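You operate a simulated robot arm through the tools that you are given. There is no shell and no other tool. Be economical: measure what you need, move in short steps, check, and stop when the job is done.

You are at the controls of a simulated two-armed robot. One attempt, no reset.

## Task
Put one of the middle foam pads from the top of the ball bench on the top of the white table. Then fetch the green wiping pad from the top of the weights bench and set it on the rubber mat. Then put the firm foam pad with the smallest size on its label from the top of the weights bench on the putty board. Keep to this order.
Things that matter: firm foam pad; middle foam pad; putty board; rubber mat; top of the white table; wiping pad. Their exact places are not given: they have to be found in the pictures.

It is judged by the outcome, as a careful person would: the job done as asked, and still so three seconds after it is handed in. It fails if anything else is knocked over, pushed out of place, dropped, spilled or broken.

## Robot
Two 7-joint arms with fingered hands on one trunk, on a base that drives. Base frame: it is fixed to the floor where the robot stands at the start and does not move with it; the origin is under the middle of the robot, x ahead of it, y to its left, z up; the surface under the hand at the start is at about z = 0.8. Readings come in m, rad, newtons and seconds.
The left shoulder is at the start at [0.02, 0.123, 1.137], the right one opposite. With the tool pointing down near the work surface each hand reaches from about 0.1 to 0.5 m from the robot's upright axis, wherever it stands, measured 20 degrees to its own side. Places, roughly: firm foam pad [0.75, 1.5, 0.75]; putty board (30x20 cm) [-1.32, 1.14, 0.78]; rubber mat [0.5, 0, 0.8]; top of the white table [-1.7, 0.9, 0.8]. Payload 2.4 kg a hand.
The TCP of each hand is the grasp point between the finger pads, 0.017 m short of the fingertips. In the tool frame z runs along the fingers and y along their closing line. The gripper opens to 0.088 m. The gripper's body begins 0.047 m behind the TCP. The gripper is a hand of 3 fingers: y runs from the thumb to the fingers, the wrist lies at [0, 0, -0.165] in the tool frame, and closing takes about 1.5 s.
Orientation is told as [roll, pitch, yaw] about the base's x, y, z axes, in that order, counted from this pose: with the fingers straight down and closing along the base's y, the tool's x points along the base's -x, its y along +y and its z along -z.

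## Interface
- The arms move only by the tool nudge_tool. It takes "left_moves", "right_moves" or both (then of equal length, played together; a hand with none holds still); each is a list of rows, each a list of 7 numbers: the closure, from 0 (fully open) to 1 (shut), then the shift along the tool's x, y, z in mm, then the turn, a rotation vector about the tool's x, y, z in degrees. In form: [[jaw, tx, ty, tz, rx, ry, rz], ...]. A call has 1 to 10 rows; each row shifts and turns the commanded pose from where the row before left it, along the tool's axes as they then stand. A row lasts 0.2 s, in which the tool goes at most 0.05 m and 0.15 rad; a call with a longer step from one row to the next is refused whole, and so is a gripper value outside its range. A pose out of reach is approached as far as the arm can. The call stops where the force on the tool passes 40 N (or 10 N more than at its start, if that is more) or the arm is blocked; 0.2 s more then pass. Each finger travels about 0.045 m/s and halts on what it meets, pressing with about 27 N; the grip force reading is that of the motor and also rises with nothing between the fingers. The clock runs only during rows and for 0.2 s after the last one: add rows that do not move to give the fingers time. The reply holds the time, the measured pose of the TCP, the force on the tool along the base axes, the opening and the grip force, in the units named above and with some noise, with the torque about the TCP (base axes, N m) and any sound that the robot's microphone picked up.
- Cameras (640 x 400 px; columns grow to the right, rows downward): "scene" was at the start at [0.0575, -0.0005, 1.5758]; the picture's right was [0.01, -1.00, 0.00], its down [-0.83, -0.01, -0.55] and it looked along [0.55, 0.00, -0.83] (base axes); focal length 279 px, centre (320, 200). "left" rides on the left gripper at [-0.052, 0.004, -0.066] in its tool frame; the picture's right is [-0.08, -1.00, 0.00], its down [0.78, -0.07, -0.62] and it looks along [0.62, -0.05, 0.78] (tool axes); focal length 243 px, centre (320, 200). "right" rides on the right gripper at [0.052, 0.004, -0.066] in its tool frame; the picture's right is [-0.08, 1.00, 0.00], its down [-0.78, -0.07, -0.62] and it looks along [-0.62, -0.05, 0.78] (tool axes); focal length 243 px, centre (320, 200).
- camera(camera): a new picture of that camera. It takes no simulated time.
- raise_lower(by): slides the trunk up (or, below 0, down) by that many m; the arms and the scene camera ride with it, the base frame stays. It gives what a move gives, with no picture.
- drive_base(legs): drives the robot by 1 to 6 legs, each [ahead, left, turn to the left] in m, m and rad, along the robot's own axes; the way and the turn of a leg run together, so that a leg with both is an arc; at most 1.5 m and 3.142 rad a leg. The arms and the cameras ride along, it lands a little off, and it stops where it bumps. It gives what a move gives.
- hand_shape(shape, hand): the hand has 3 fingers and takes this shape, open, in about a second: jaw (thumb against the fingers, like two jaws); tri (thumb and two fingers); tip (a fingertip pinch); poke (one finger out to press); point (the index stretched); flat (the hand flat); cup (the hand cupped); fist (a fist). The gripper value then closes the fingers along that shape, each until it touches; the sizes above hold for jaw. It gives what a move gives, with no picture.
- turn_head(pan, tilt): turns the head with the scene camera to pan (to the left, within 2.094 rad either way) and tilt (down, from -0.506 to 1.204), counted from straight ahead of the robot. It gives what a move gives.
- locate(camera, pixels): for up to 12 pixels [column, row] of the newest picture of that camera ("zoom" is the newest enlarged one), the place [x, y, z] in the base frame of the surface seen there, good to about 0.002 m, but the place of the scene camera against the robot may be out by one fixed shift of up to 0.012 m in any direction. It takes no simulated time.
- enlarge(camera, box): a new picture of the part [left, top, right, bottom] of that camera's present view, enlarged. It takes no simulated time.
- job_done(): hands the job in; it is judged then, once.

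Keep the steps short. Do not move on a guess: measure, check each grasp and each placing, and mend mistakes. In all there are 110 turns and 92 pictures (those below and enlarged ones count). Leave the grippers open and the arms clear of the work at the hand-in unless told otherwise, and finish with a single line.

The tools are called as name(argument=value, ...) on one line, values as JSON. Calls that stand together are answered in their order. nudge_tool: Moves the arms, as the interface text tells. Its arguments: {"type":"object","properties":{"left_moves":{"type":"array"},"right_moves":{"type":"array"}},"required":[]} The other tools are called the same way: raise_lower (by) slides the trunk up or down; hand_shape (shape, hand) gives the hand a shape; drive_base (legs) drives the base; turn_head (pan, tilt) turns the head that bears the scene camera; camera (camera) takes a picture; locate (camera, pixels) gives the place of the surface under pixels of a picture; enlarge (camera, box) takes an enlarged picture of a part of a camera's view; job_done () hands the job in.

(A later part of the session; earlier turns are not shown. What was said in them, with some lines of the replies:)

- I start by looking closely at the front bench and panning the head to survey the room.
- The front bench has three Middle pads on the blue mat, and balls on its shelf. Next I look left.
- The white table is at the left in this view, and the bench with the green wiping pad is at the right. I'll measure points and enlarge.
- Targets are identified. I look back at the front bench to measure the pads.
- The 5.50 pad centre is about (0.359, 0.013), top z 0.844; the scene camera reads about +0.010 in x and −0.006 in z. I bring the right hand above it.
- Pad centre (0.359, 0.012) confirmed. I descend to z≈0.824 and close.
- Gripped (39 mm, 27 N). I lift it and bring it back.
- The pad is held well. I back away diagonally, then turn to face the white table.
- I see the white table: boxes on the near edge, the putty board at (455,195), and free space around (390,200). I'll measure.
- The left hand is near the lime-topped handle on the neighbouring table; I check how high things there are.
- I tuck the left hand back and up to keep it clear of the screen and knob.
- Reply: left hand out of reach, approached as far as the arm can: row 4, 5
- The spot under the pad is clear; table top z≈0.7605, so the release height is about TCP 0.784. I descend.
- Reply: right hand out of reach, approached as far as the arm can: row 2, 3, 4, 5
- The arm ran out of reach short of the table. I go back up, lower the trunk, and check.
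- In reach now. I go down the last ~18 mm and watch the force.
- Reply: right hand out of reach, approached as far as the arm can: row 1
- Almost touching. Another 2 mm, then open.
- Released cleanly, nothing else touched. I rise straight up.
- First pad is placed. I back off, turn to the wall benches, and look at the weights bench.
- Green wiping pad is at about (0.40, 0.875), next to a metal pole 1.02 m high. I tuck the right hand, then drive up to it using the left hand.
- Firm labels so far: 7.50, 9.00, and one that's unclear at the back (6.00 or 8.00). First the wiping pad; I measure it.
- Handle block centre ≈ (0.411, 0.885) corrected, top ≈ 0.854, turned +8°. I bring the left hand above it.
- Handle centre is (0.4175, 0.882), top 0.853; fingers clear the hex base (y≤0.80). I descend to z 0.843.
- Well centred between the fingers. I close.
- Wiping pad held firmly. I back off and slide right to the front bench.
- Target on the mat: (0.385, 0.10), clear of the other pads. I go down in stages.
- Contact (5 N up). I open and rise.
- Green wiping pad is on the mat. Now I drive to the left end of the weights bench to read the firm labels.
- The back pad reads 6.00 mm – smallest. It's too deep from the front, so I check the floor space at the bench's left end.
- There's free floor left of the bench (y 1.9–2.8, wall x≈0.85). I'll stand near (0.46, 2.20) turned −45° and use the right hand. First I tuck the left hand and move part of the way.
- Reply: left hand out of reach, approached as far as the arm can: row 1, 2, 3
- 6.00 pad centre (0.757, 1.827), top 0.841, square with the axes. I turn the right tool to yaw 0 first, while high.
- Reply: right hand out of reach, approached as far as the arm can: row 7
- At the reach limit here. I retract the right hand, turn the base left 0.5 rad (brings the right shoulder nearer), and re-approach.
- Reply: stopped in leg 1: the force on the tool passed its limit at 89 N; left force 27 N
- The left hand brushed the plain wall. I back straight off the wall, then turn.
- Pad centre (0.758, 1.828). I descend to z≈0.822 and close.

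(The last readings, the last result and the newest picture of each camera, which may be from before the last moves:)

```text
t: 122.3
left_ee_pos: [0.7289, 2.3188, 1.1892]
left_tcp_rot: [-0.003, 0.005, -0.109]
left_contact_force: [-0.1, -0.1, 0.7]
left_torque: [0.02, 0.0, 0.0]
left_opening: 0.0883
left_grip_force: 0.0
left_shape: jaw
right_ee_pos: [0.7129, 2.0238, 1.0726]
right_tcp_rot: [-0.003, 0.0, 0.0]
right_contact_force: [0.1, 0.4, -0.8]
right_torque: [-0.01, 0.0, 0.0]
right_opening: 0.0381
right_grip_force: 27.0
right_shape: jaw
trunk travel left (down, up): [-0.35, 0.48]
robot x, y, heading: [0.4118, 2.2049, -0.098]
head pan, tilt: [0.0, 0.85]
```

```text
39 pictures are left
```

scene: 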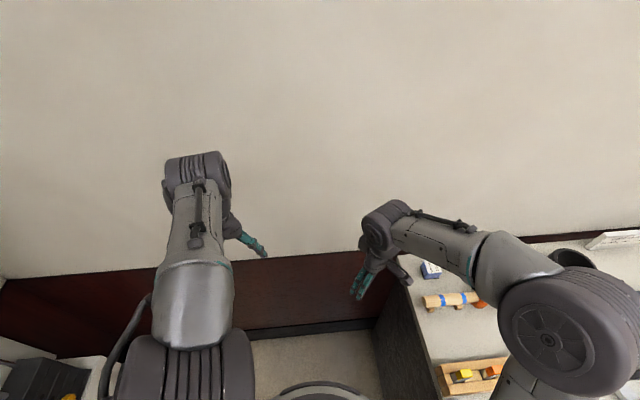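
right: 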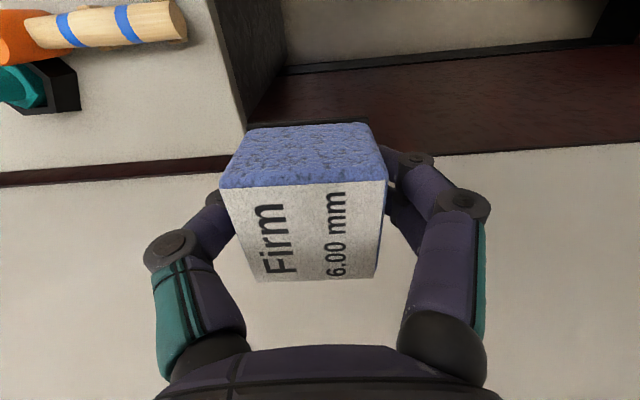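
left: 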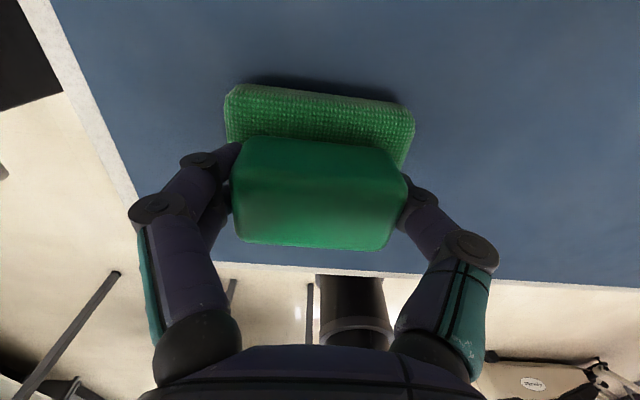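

6.00 pad held securely. I back away from the wall, turn to face along −y, and check the way to the white table's far side.

drive_base(legs=[[-0.6, -0.1, 0], [0, 0, -1.47]])

turn_head(pan=-1.3, tilt=0.6)

camera(camera="scene")

```text
t: 129.4
left_ee_pos: [-0.0438, 1.859, 1.1894]
left_tcp_rot: [-0.003, 0.007, -1.601]
left_contact_force: [0.4, -0.3, 0.0]
left_torque: [0.02, 0.01, -0.04]
left_opening: 0.0878
left_grip_force: 0.1
left_shape: jaw
right_ee_pos: [-0.3411, 1.8524, 1.0731]
right_tcp_rot: [0.001, 0.001, -1.493]
right_contact_force: [0.8, 0.2, -1.1]
right_torque: [0.01, -0.03, 0.0]
right_opening: 0.0386
right_grip_force: 27.0
right_shape: jaw
trunk travel left (down, up): [-0.35, 0.48]
robot x, y, heading: [-0.1859, 2.1633, -1.59]
head pan, tilt: [0.0, 0.85]
```

```text
t: 130.8
left_ee_pos: [-0.0446, 1.8602, 1.1892]
left_tcp_rot: [-0.004, 0.006, -1.601]
left_contact_force: [0.5, 0.3, -0.6]
left_torque: [0.0, 0.0, 0.03]
left_opening: 0.0877
left_grip_force: 0.0
left_shape: jaw
right_ee_pos: [-0.3409, 1.8521, 1.0722]
right_tcp_rot: [-0.001, 0.001, -1.491]
right_contact_force: [-0.7, 0.2, 0.1]
right_torque: [0.02, 0.01, 0.02]
right_opening: 0.0383
right_grip_force: 27.0
right_shape: jaw
trunk travel left (down, up): [-0.35, 0.48]
robot x, y, heading: [-0.1832, 2.1636, -1.594]
head pan, tilt: [-1.3, 0.6]
```

```text
38 pictures are left
```

scene: 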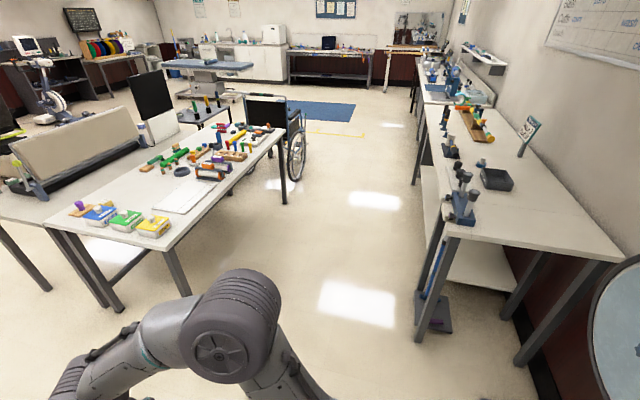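

locate(camera="scene", pixels=[[417, 335], [425, 225], [415, 185], [165, 248], [285, 200], [447, 325], [283, 130], [360, 300], [185, 210], [300, 185], [190, 290]])

```text
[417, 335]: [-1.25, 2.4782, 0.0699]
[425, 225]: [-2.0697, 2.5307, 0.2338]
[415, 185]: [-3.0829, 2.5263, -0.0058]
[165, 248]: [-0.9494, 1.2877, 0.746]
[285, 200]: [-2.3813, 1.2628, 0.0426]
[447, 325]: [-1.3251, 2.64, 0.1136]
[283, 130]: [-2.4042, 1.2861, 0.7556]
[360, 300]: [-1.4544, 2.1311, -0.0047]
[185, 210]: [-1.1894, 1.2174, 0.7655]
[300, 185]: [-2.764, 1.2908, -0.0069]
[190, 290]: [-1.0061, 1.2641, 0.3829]
```

The aisle is clear. I drive ahead a bit, then sideways along it.

drive_base(legs=[[0.2, 0, 0.023], [0, -1.0, 0]])

turn_head(pan=0.0, tilt=0.9)

camera(camera="scene")

```text
t: 137.3
left_ee_pos: [-1.0489, 1.6537, 1.1883]
left_tcp_rot: [-0.004, 0.008, -1.58]
left_contact_force: [-0.7, 0.4, -0.4]
left_torque: [0.03, 0.01, 0.04]
left_opening: 0.0881
left_grip_force: 0.1
left_shape: jaw
right_ee_pos: [-1.3437, 1.6416, 1.0717]
right_tcp_rot: [0.002, 0.0, -1.469]
right_contact_force: [-0.3, -1.4, 0.5]
right_torque: [0.0, -0.03, 0.02]
right_opening: 0.0384
right_grip_force: 27.0
right_shape: jaw
trunk travel left (down, up): [-0.35, 0.48]
robot x, y, heading: [-1.1942, 1.9528, -1.566]
head pan, tilt: [-1.3, 0.6]
```

```text
t: 138.7
left_ee_pos: [-1.047, 1.6553, 1.189]
left_tcp_rot: [-0.004, 0.007, -1.58]
left_contact_force: [-1.2, -0.2, -0.1]
left_torque: [-0.03, 0.01, -0.03]
left_opening: 0.0881
left_grip_force: 0.2
left_shape: jaw
right_ee_pos: [-1.3435, 1.6408, 1.0719]
right_tcp_rot: [0.001, -0.002, -1.469]
right_contact_force: [1.1, 0.9, -0.3]
right_torque: [0.01, 0.0, 0.04]
right_opening: 0.0382
right_grip_force: 26.5
right_shape: jaw
trunk travel left (down, up): [-0.35, 0.48]
robot x, y, heading: [-1.1929, 1.9543, -1.569]
head pan, tilt: [0.0, 0.901]
```

```text
37 pictures are left
```

scene: 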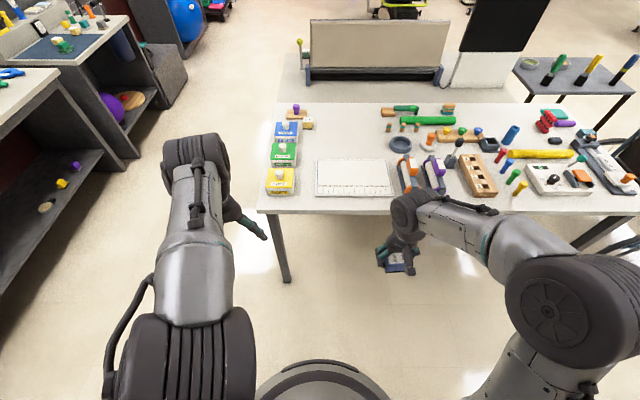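

locate(camera="scene", pixels=[[319, 161], [387, 161], [317, 194], [392, 194], [354, 178], [280, 212], [400, 212], [405, 170], [404, 190], [300, 120]])

drive_base(legs=[[0.35, 0.0, 0]])

camera(camera="right")

```text
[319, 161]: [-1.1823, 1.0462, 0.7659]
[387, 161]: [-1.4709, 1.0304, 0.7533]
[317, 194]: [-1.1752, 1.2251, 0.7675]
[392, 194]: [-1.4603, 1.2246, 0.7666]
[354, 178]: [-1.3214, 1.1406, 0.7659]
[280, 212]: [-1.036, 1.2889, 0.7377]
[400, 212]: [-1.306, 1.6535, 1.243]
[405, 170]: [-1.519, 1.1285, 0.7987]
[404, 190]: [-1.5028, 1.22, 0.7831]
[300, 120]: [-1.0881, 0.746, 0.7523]
```

```text
t: 141.0
left_ee_pos: [-1.0445, 1.3096, 1.1883]
left_tcp_rot: [-0.003, 0.007, -1.576]
left_contact_force: [0.3, 0.8, -0.2]
left_torque: [0.03, -0.01, 0.04]
left_opening: 0.088
left_grip_force: 0.0
left_shape: jaw
right_ee_pos: [-1.3391, 1.2939, 1.0726]
right_tcp_rot: [-0.002, 0.002, -1.465]
right_contact_force: [0.3, 0.0, -0.6]
right_torque: [0.0, -0.02, -0.01]
right_opening: 0.0384
right_grip_force: 27.1
right_shape: jaw
trunk travel left (down, up): [-0.35, 0.48]
robot x, y, heading: [-1.193, 1.6091, -1.569]
head pan, tilt: [0.0, 0.901]
```

```text
36 pictures are left
```

right: 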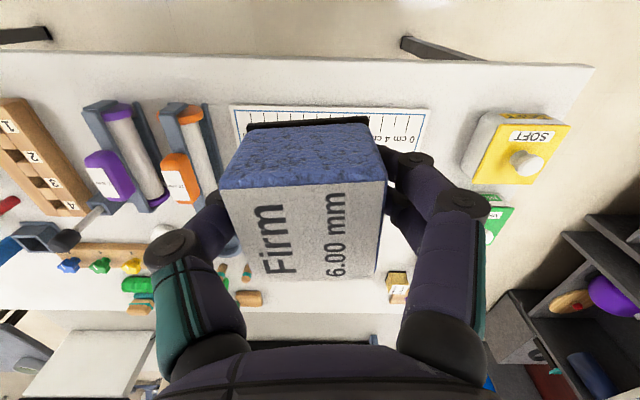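

Board centre ≈ (−1.318, 1.15), top ≈ 0.772. I edge forward, lower the trunk 0.1, square the tool and move over the board.

drive_base(legs=[[0.025, 0.0, 0]])

raise_lower(by=-0.1)

nudge_tool(right_moves=[[1, 0, 0, 0, 0, 0, 6], [1, -33, 6, 10, 0, 0, 0], [1, -33, 6, 20, 0, 0, 0], [1, -33, 7, 30, 0, 0, 0], [1, 0, 0, 30, 0, 0, 0], [1, 0, 0, 0, 0, 0, 0]])

camera(camera="right")

```text
t: 141.8
left_ee_pos: [-1.045, 1.2832, 1.1888]
left_tcp_rot: [-0.003, 0.009, -1.577]
left_contact_force: [-0.4, 0.8, 0.3]
left_torque: [0.06, -0.01, 0.01]
left_opening: 0.0879
left_grip_force: 0.0
left_shape: jaw
right_ee_pos: [-1.3396, 1.2679, 1.0719]
right_tcp_rot: [0.002, 0.001, -1.468]
right_contact_force: [-0.1, 0.1, -0.7]
right_torque: [-0.01, -0.03, 0.01]
right_opening: 0.0384
right_grip_force: 26.6
right_shape: jaw
trunk travel left (down, up): [-0.35, 0.48]
robot x, y, heading: [-1.1899, 1.5849, -1.562]
head pan, tilt: [0.0, 0.901]
```

```text
t: 143.1
left_ee_pos: [-1.0443, 1.2848, 1.0892]
left_tcp_rot: [-0.005, 0.008, -1.577]
left_contact_force: [-0.7, -0.3, -0.1]
left_torque: [0.06, 0.01, -0.01]
left_opening: 0.0882
left_grip_force: 0.1
left_shape: jaw
right_ee_pos: [-1.3397, 1.2697, 0.9723]
right_tcp_rot: [-0.001, 0.001, -1.468]
right_contact_force: [0.7, 0.4, 0.2]
right_torque: [0.01, 0.02, 0.0]
right_opening: 0.0384
right_grip_force: 27.1
right_shape: jaw
trunk travel left (down, up): [-0.25, 0.58]
robot x, y, heading: [-1.1917, 1.5798, -1.56]
head pan, tilt: [0.0, 0.901]
```

```text
t: 144.5
left_ee_pos: [-1.0428, 1.2836, 1.0887]
left_tcp_rot: [-0.003, 0.006, -1.576]
left_contact_force: [0.1, 0.4, -0.7]
left_torque: [0.01, 0.04, -0.03]
left_opening: 0.0879
left_grip_force: 0.0
left_shape: jaw
right_ee_pos: [-1.3204, 1.1658, 0.882]
right_tcp_rot: [0.001, -0.001, -1.57]
right_contact_force: [0.3, -0.8, 0.2]
right_torque: [0.01, 0.02, -0.02]
right_opening: 0.0384
right_grip_force: 27.2
right_shape: jaw
trunk travel left (down, up): [-0.25, 0.58]
robot x, y, heading: [-1.1902, 1.5821, -1.565]
head pan, tilt: [0.0, 0.901]
```

```text
35 pictures are left
```

right: 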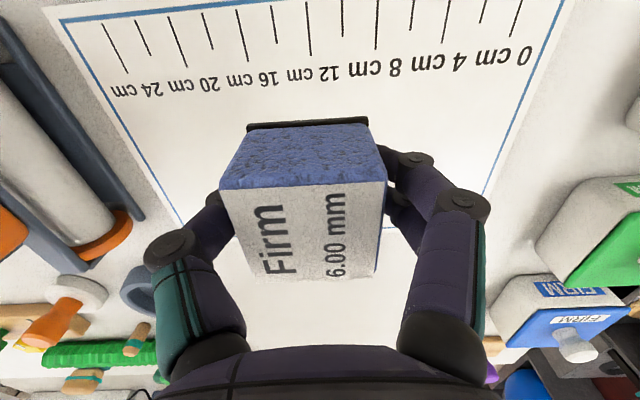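

The pad is over the board's middle. I measure the board height from the hand camera.

locate(camera="right", pixels=[[200, 120], [440, 120], [420, 150], [180, 200], [320, 40], [300, 290]])

nudge_tool(right_moves=[[1, 0, 0, 35, 0, 0, 0], [1, 0, 0, 30, 0, 0, 0], [1, 0, 0, 12, 0, 0, 0], [1, 0, 0, 4, 0, 0, 0], [1, 0, 0, 0, 0, 0, 0]])

```text
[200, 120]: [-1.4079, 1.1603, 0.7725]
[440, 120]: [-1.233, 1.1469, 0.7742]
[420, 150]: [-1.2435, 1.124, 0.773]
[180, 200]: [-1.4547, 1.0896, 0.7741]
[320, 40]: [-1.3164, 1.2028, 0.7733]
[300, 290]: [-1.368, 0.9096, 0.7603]
```

```text
t: 145.7
left_ee_pos: [-1.0442, 1.2842, 1.0893]
left_tcp_rot: [-0.004, 0.007, -1.576]
left_contact_force: [0.5, 0.2, -0.2]
left_torque: [0.01, 0.02, -0.04]
left_opening: 0.0879
left_grip_force: 0.0
left_shape: jaw
right_ee_pos: [-1.3196, 1.1684, 0.801]
right_tcp_rot: [0.0, 0.0, -1.571]
right_contact_force: [-0.6, 0.4, -0.7]
right_torque: [0.0, 0.01, -0.01]
right_opening: 0.0382
right_grip_force: 26.7
right_shape: jaw
trunk travel left (down, up): [-0.25, 0.58]
robot x, y, heading: [-1.1915, 1.5864, -1.564]
head pan, tilt: [0.0, 0.901]
```

Board top z≈0.773, so contact is expected near TCP 0.795. I lower in millimetre steps.

nudge_tool(right_moves=[[1, 0, 0, 3, 0, 0, 0], [1, 0, 0, 1.5, 0, 0, 0], [1, 0, 0, 1.5, 0, 0, 0], [1, 0, 0, 0, 0, 0, 0]])

```text
t: 146.7
left_ee_pos: [-1.0438, 1.2853, 1.0902]
left_tcp_rot: [-0.002, 0.008, -1.577]
left_contact_force: [0.0, -0.4, 0.1]
left_torque: [0.02, -0.02, -0.02]
left_opening: 0.0878
left_grip_force: 0.1
left_shape: jaw
right_ee_pos: [-1.3207, 1.1708, 0.794]
right_tcp_rot: [-0.002, 0.0, -1.572]
right_contact_force: [0.4, -1.0, 0.3]
right_torque: [-0.02, -0.02, 0.03]
right_opening: 0.0382
right_grip_force: 26.9
right_shape: jaw
trunk travel left (down, up): [-0.25, 0.58]
robot x, y, heading: [-1.1914, 1.5835, -1.564]
head pan, tilt: [0.0, 0.901]
```

nudge_tool(right_moves=[[1, 0, 0, 1, 0, 0, 0], [1, 0, 0, 1, 0, 0, 0], [1, 0, 0, 0, 0, 0, 0]])

```text
t: 147.5
left_ee_pos: [-1.043, 1.2839, 1.0897]
left_tcp_rot: [-0.004, 0.008, -1.575]
left_contact_force: [0.0, 0.2, -0.6]
left_torque: [-0.02, 0.0, -0.02]
left_opening: 0.0878
left_grip_force: 0.0
left_shape: jaw
right_ee_pos: [-1.3217, 1.17, 0.7945]
right_tcp_rot: [0.002, -0.001, -1.572]
right_contact_force: [0.0, -0.2, 9.9]
right_torque: [0.02, 0.04, 0.03]
right_opening: 0.0385
right_grip_force: 27.6
right_shape: jaw
trunk travel left (down, up): [-0.25, 0.58]
robot x, y, heading: [-1.1904, 1.5854, -1.566]
head pan, tilt: [0.0, 0.901]
```

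Contact (9.9 N). I back off 1 mm, open, and rise straight up.

nudge_tool(right_moves=[[1, 0, 0, -1, 0, 0, 0], [0.6, 0, 0, 0, 0, 0, 0], [0.3, 0, 0, 0, 0, 0, 0], [0, 0, 0, 0, 0, 0, 0], [0, 0, 0, 0, 0, 0, 0], [0, 0, 0, 0, 0, 0, 0], [0, 0, 0, 0, 0, 0, 0]])

camera(camera="right")

nudge_tool(right_moves=[[0, 0, 0, -20, 0, 0, 0], [0, 0, 0, -35, 0, 0, 0], [0, 0, 0, -35, 0, 0, 0], [0, 0, 0, -35, 0, 0, 0], [0, 0, 0, -35, 0, 0, 0], [0, 25, 0, -30, 0, 0, 0], [0, 35, 0, -25, 0, 0, 0], [0, 35, 0, -20, 0, 0, 0]])

camera(camera="right")

```text
t: 149.1
left_ee_pos: [-1.0435, 1.2851, 1.0894]
left_tcp_rot: [-0.004, 0.007, -1.577]
left_contact_force: [-0.5, 0.7, -0.4]
left_torque: [0.0, 0.05, 0.01]
left_opening: 0.0882
left_grip_force: 0.1
left_shape: jaw
right_ee_pos: [-1.3222, 1.1701, 0.7951]
right_tcp_rot: [-0.001, 0.001, -1.571]
right_contact_force: [0.3, 0.8, 0.8]
right_torque: [0.01, -0.03, 0.0]
right_opening: 0.088
right_grip_force: 0.1
right_shape: jaw
trunk travel left (down, up): [-0.25, 0.58]
robot x, y, heading: [-1.1901, 1.5826, -1.563]
head pan, tilt: [0.0, 0.901]
```

```text
34 pictures are left
```

right: 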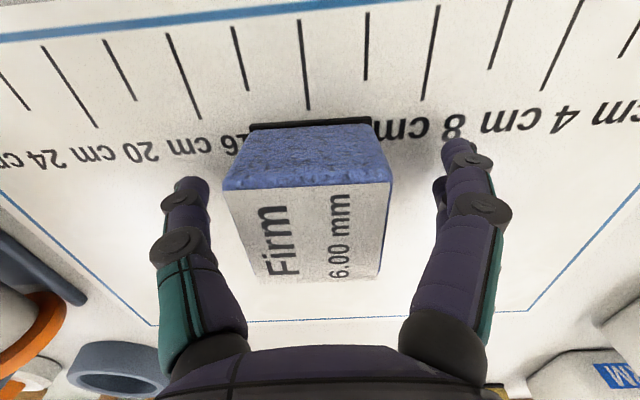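

```text
t: 150.9
left_ee_pos: [-1.0437, 1.285, 1.0894]
left_tcp_rot: [-0.003, 0.008, -1.576]
left_contact_force: [1.6, -0.2, 0.6]
left_torque: [0.02, -0.01, 0.01]
left_opening: 0.0878
left_grip_force: 0.1
left_shape: jaw
right_ee_pos: [-1.323, 1.2665, 1.0285]
right_tcp_rot: [0.001, 0.0, -1.572]
right_contact_force: [0.2, -0.4, 0.1]
right_torque: [0.0, 0.02, 0.02]
right_opening: 0.0877
right_grip_force: 0.0
right_shape: jaw
trunk travel left (down, up): [-0.25, 0.58]
robot x, y, heading: [-1.1957, 1.5831, -1.565]
head pan, tilt: [0.0, 0.901]
```

```text
33 pictures are left
```

right: 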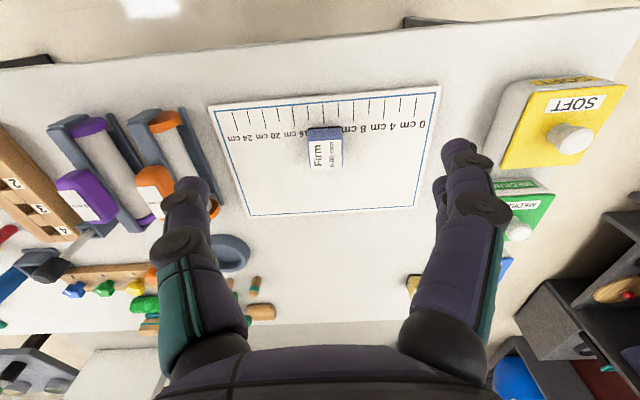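

The Firm 6.00 pad sits on the board. I back the robot away from the table and take a last overall look.

drive_base(legs=[[-0.3, 0, 0]])

camera(camera="scene")

```text
t: 152.9
left_ee_pos: [-1.0436, 1.5828, 1.089]
left_tcp_rot: [-0.003, 0.006, -1.563]
left_contact_force: [-0.2, -0.1, 0.3]
left_torque: [0.0, -0.04, 0.01]
left_opening: 0.0879
left_grip_force: 0.1
left_shape: jaw
right_ee_pos: [-1.3222, 1.5618, 1.0292]
right_tcp_rot: [0.0, 0.001, -1.559]
right_contact_force: [0.1, -0.5, 0.9]
right_torque: [0.02, 0.04, -0.03]
right_opening: 0.088
right_grip_force: 0.2
right_shape: jaw
trunk travel left (down, up): [-0.25, 0.58]
robot x, y, heading: [-1.1993, 1.8782, -1.549]
head pan, tilt: [0.0, 0.901]
```

```text
32 pictures are left
```

scene: 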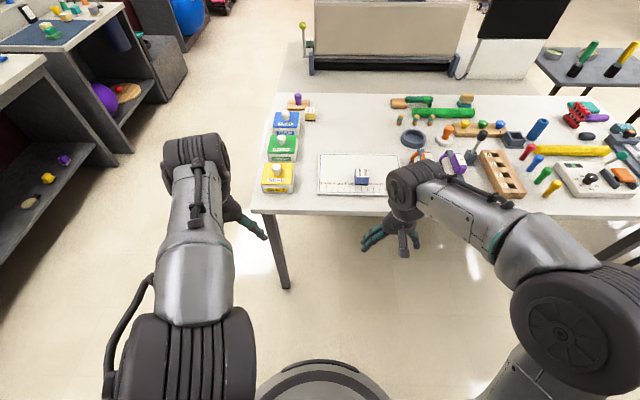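

All three items are in place, and the hands are open and clear of the work. I hand the job in.

job_done()

```text
The job is handed in.
```

All three pads are placed in the order asked: the Middle 5.50 mm pad is on the white table, the green wiping pad is on the rubber mat and the Firm 6.00 mm pad is on the putty board; nothing was knocked over, though the left hand bumped the bare wall once.
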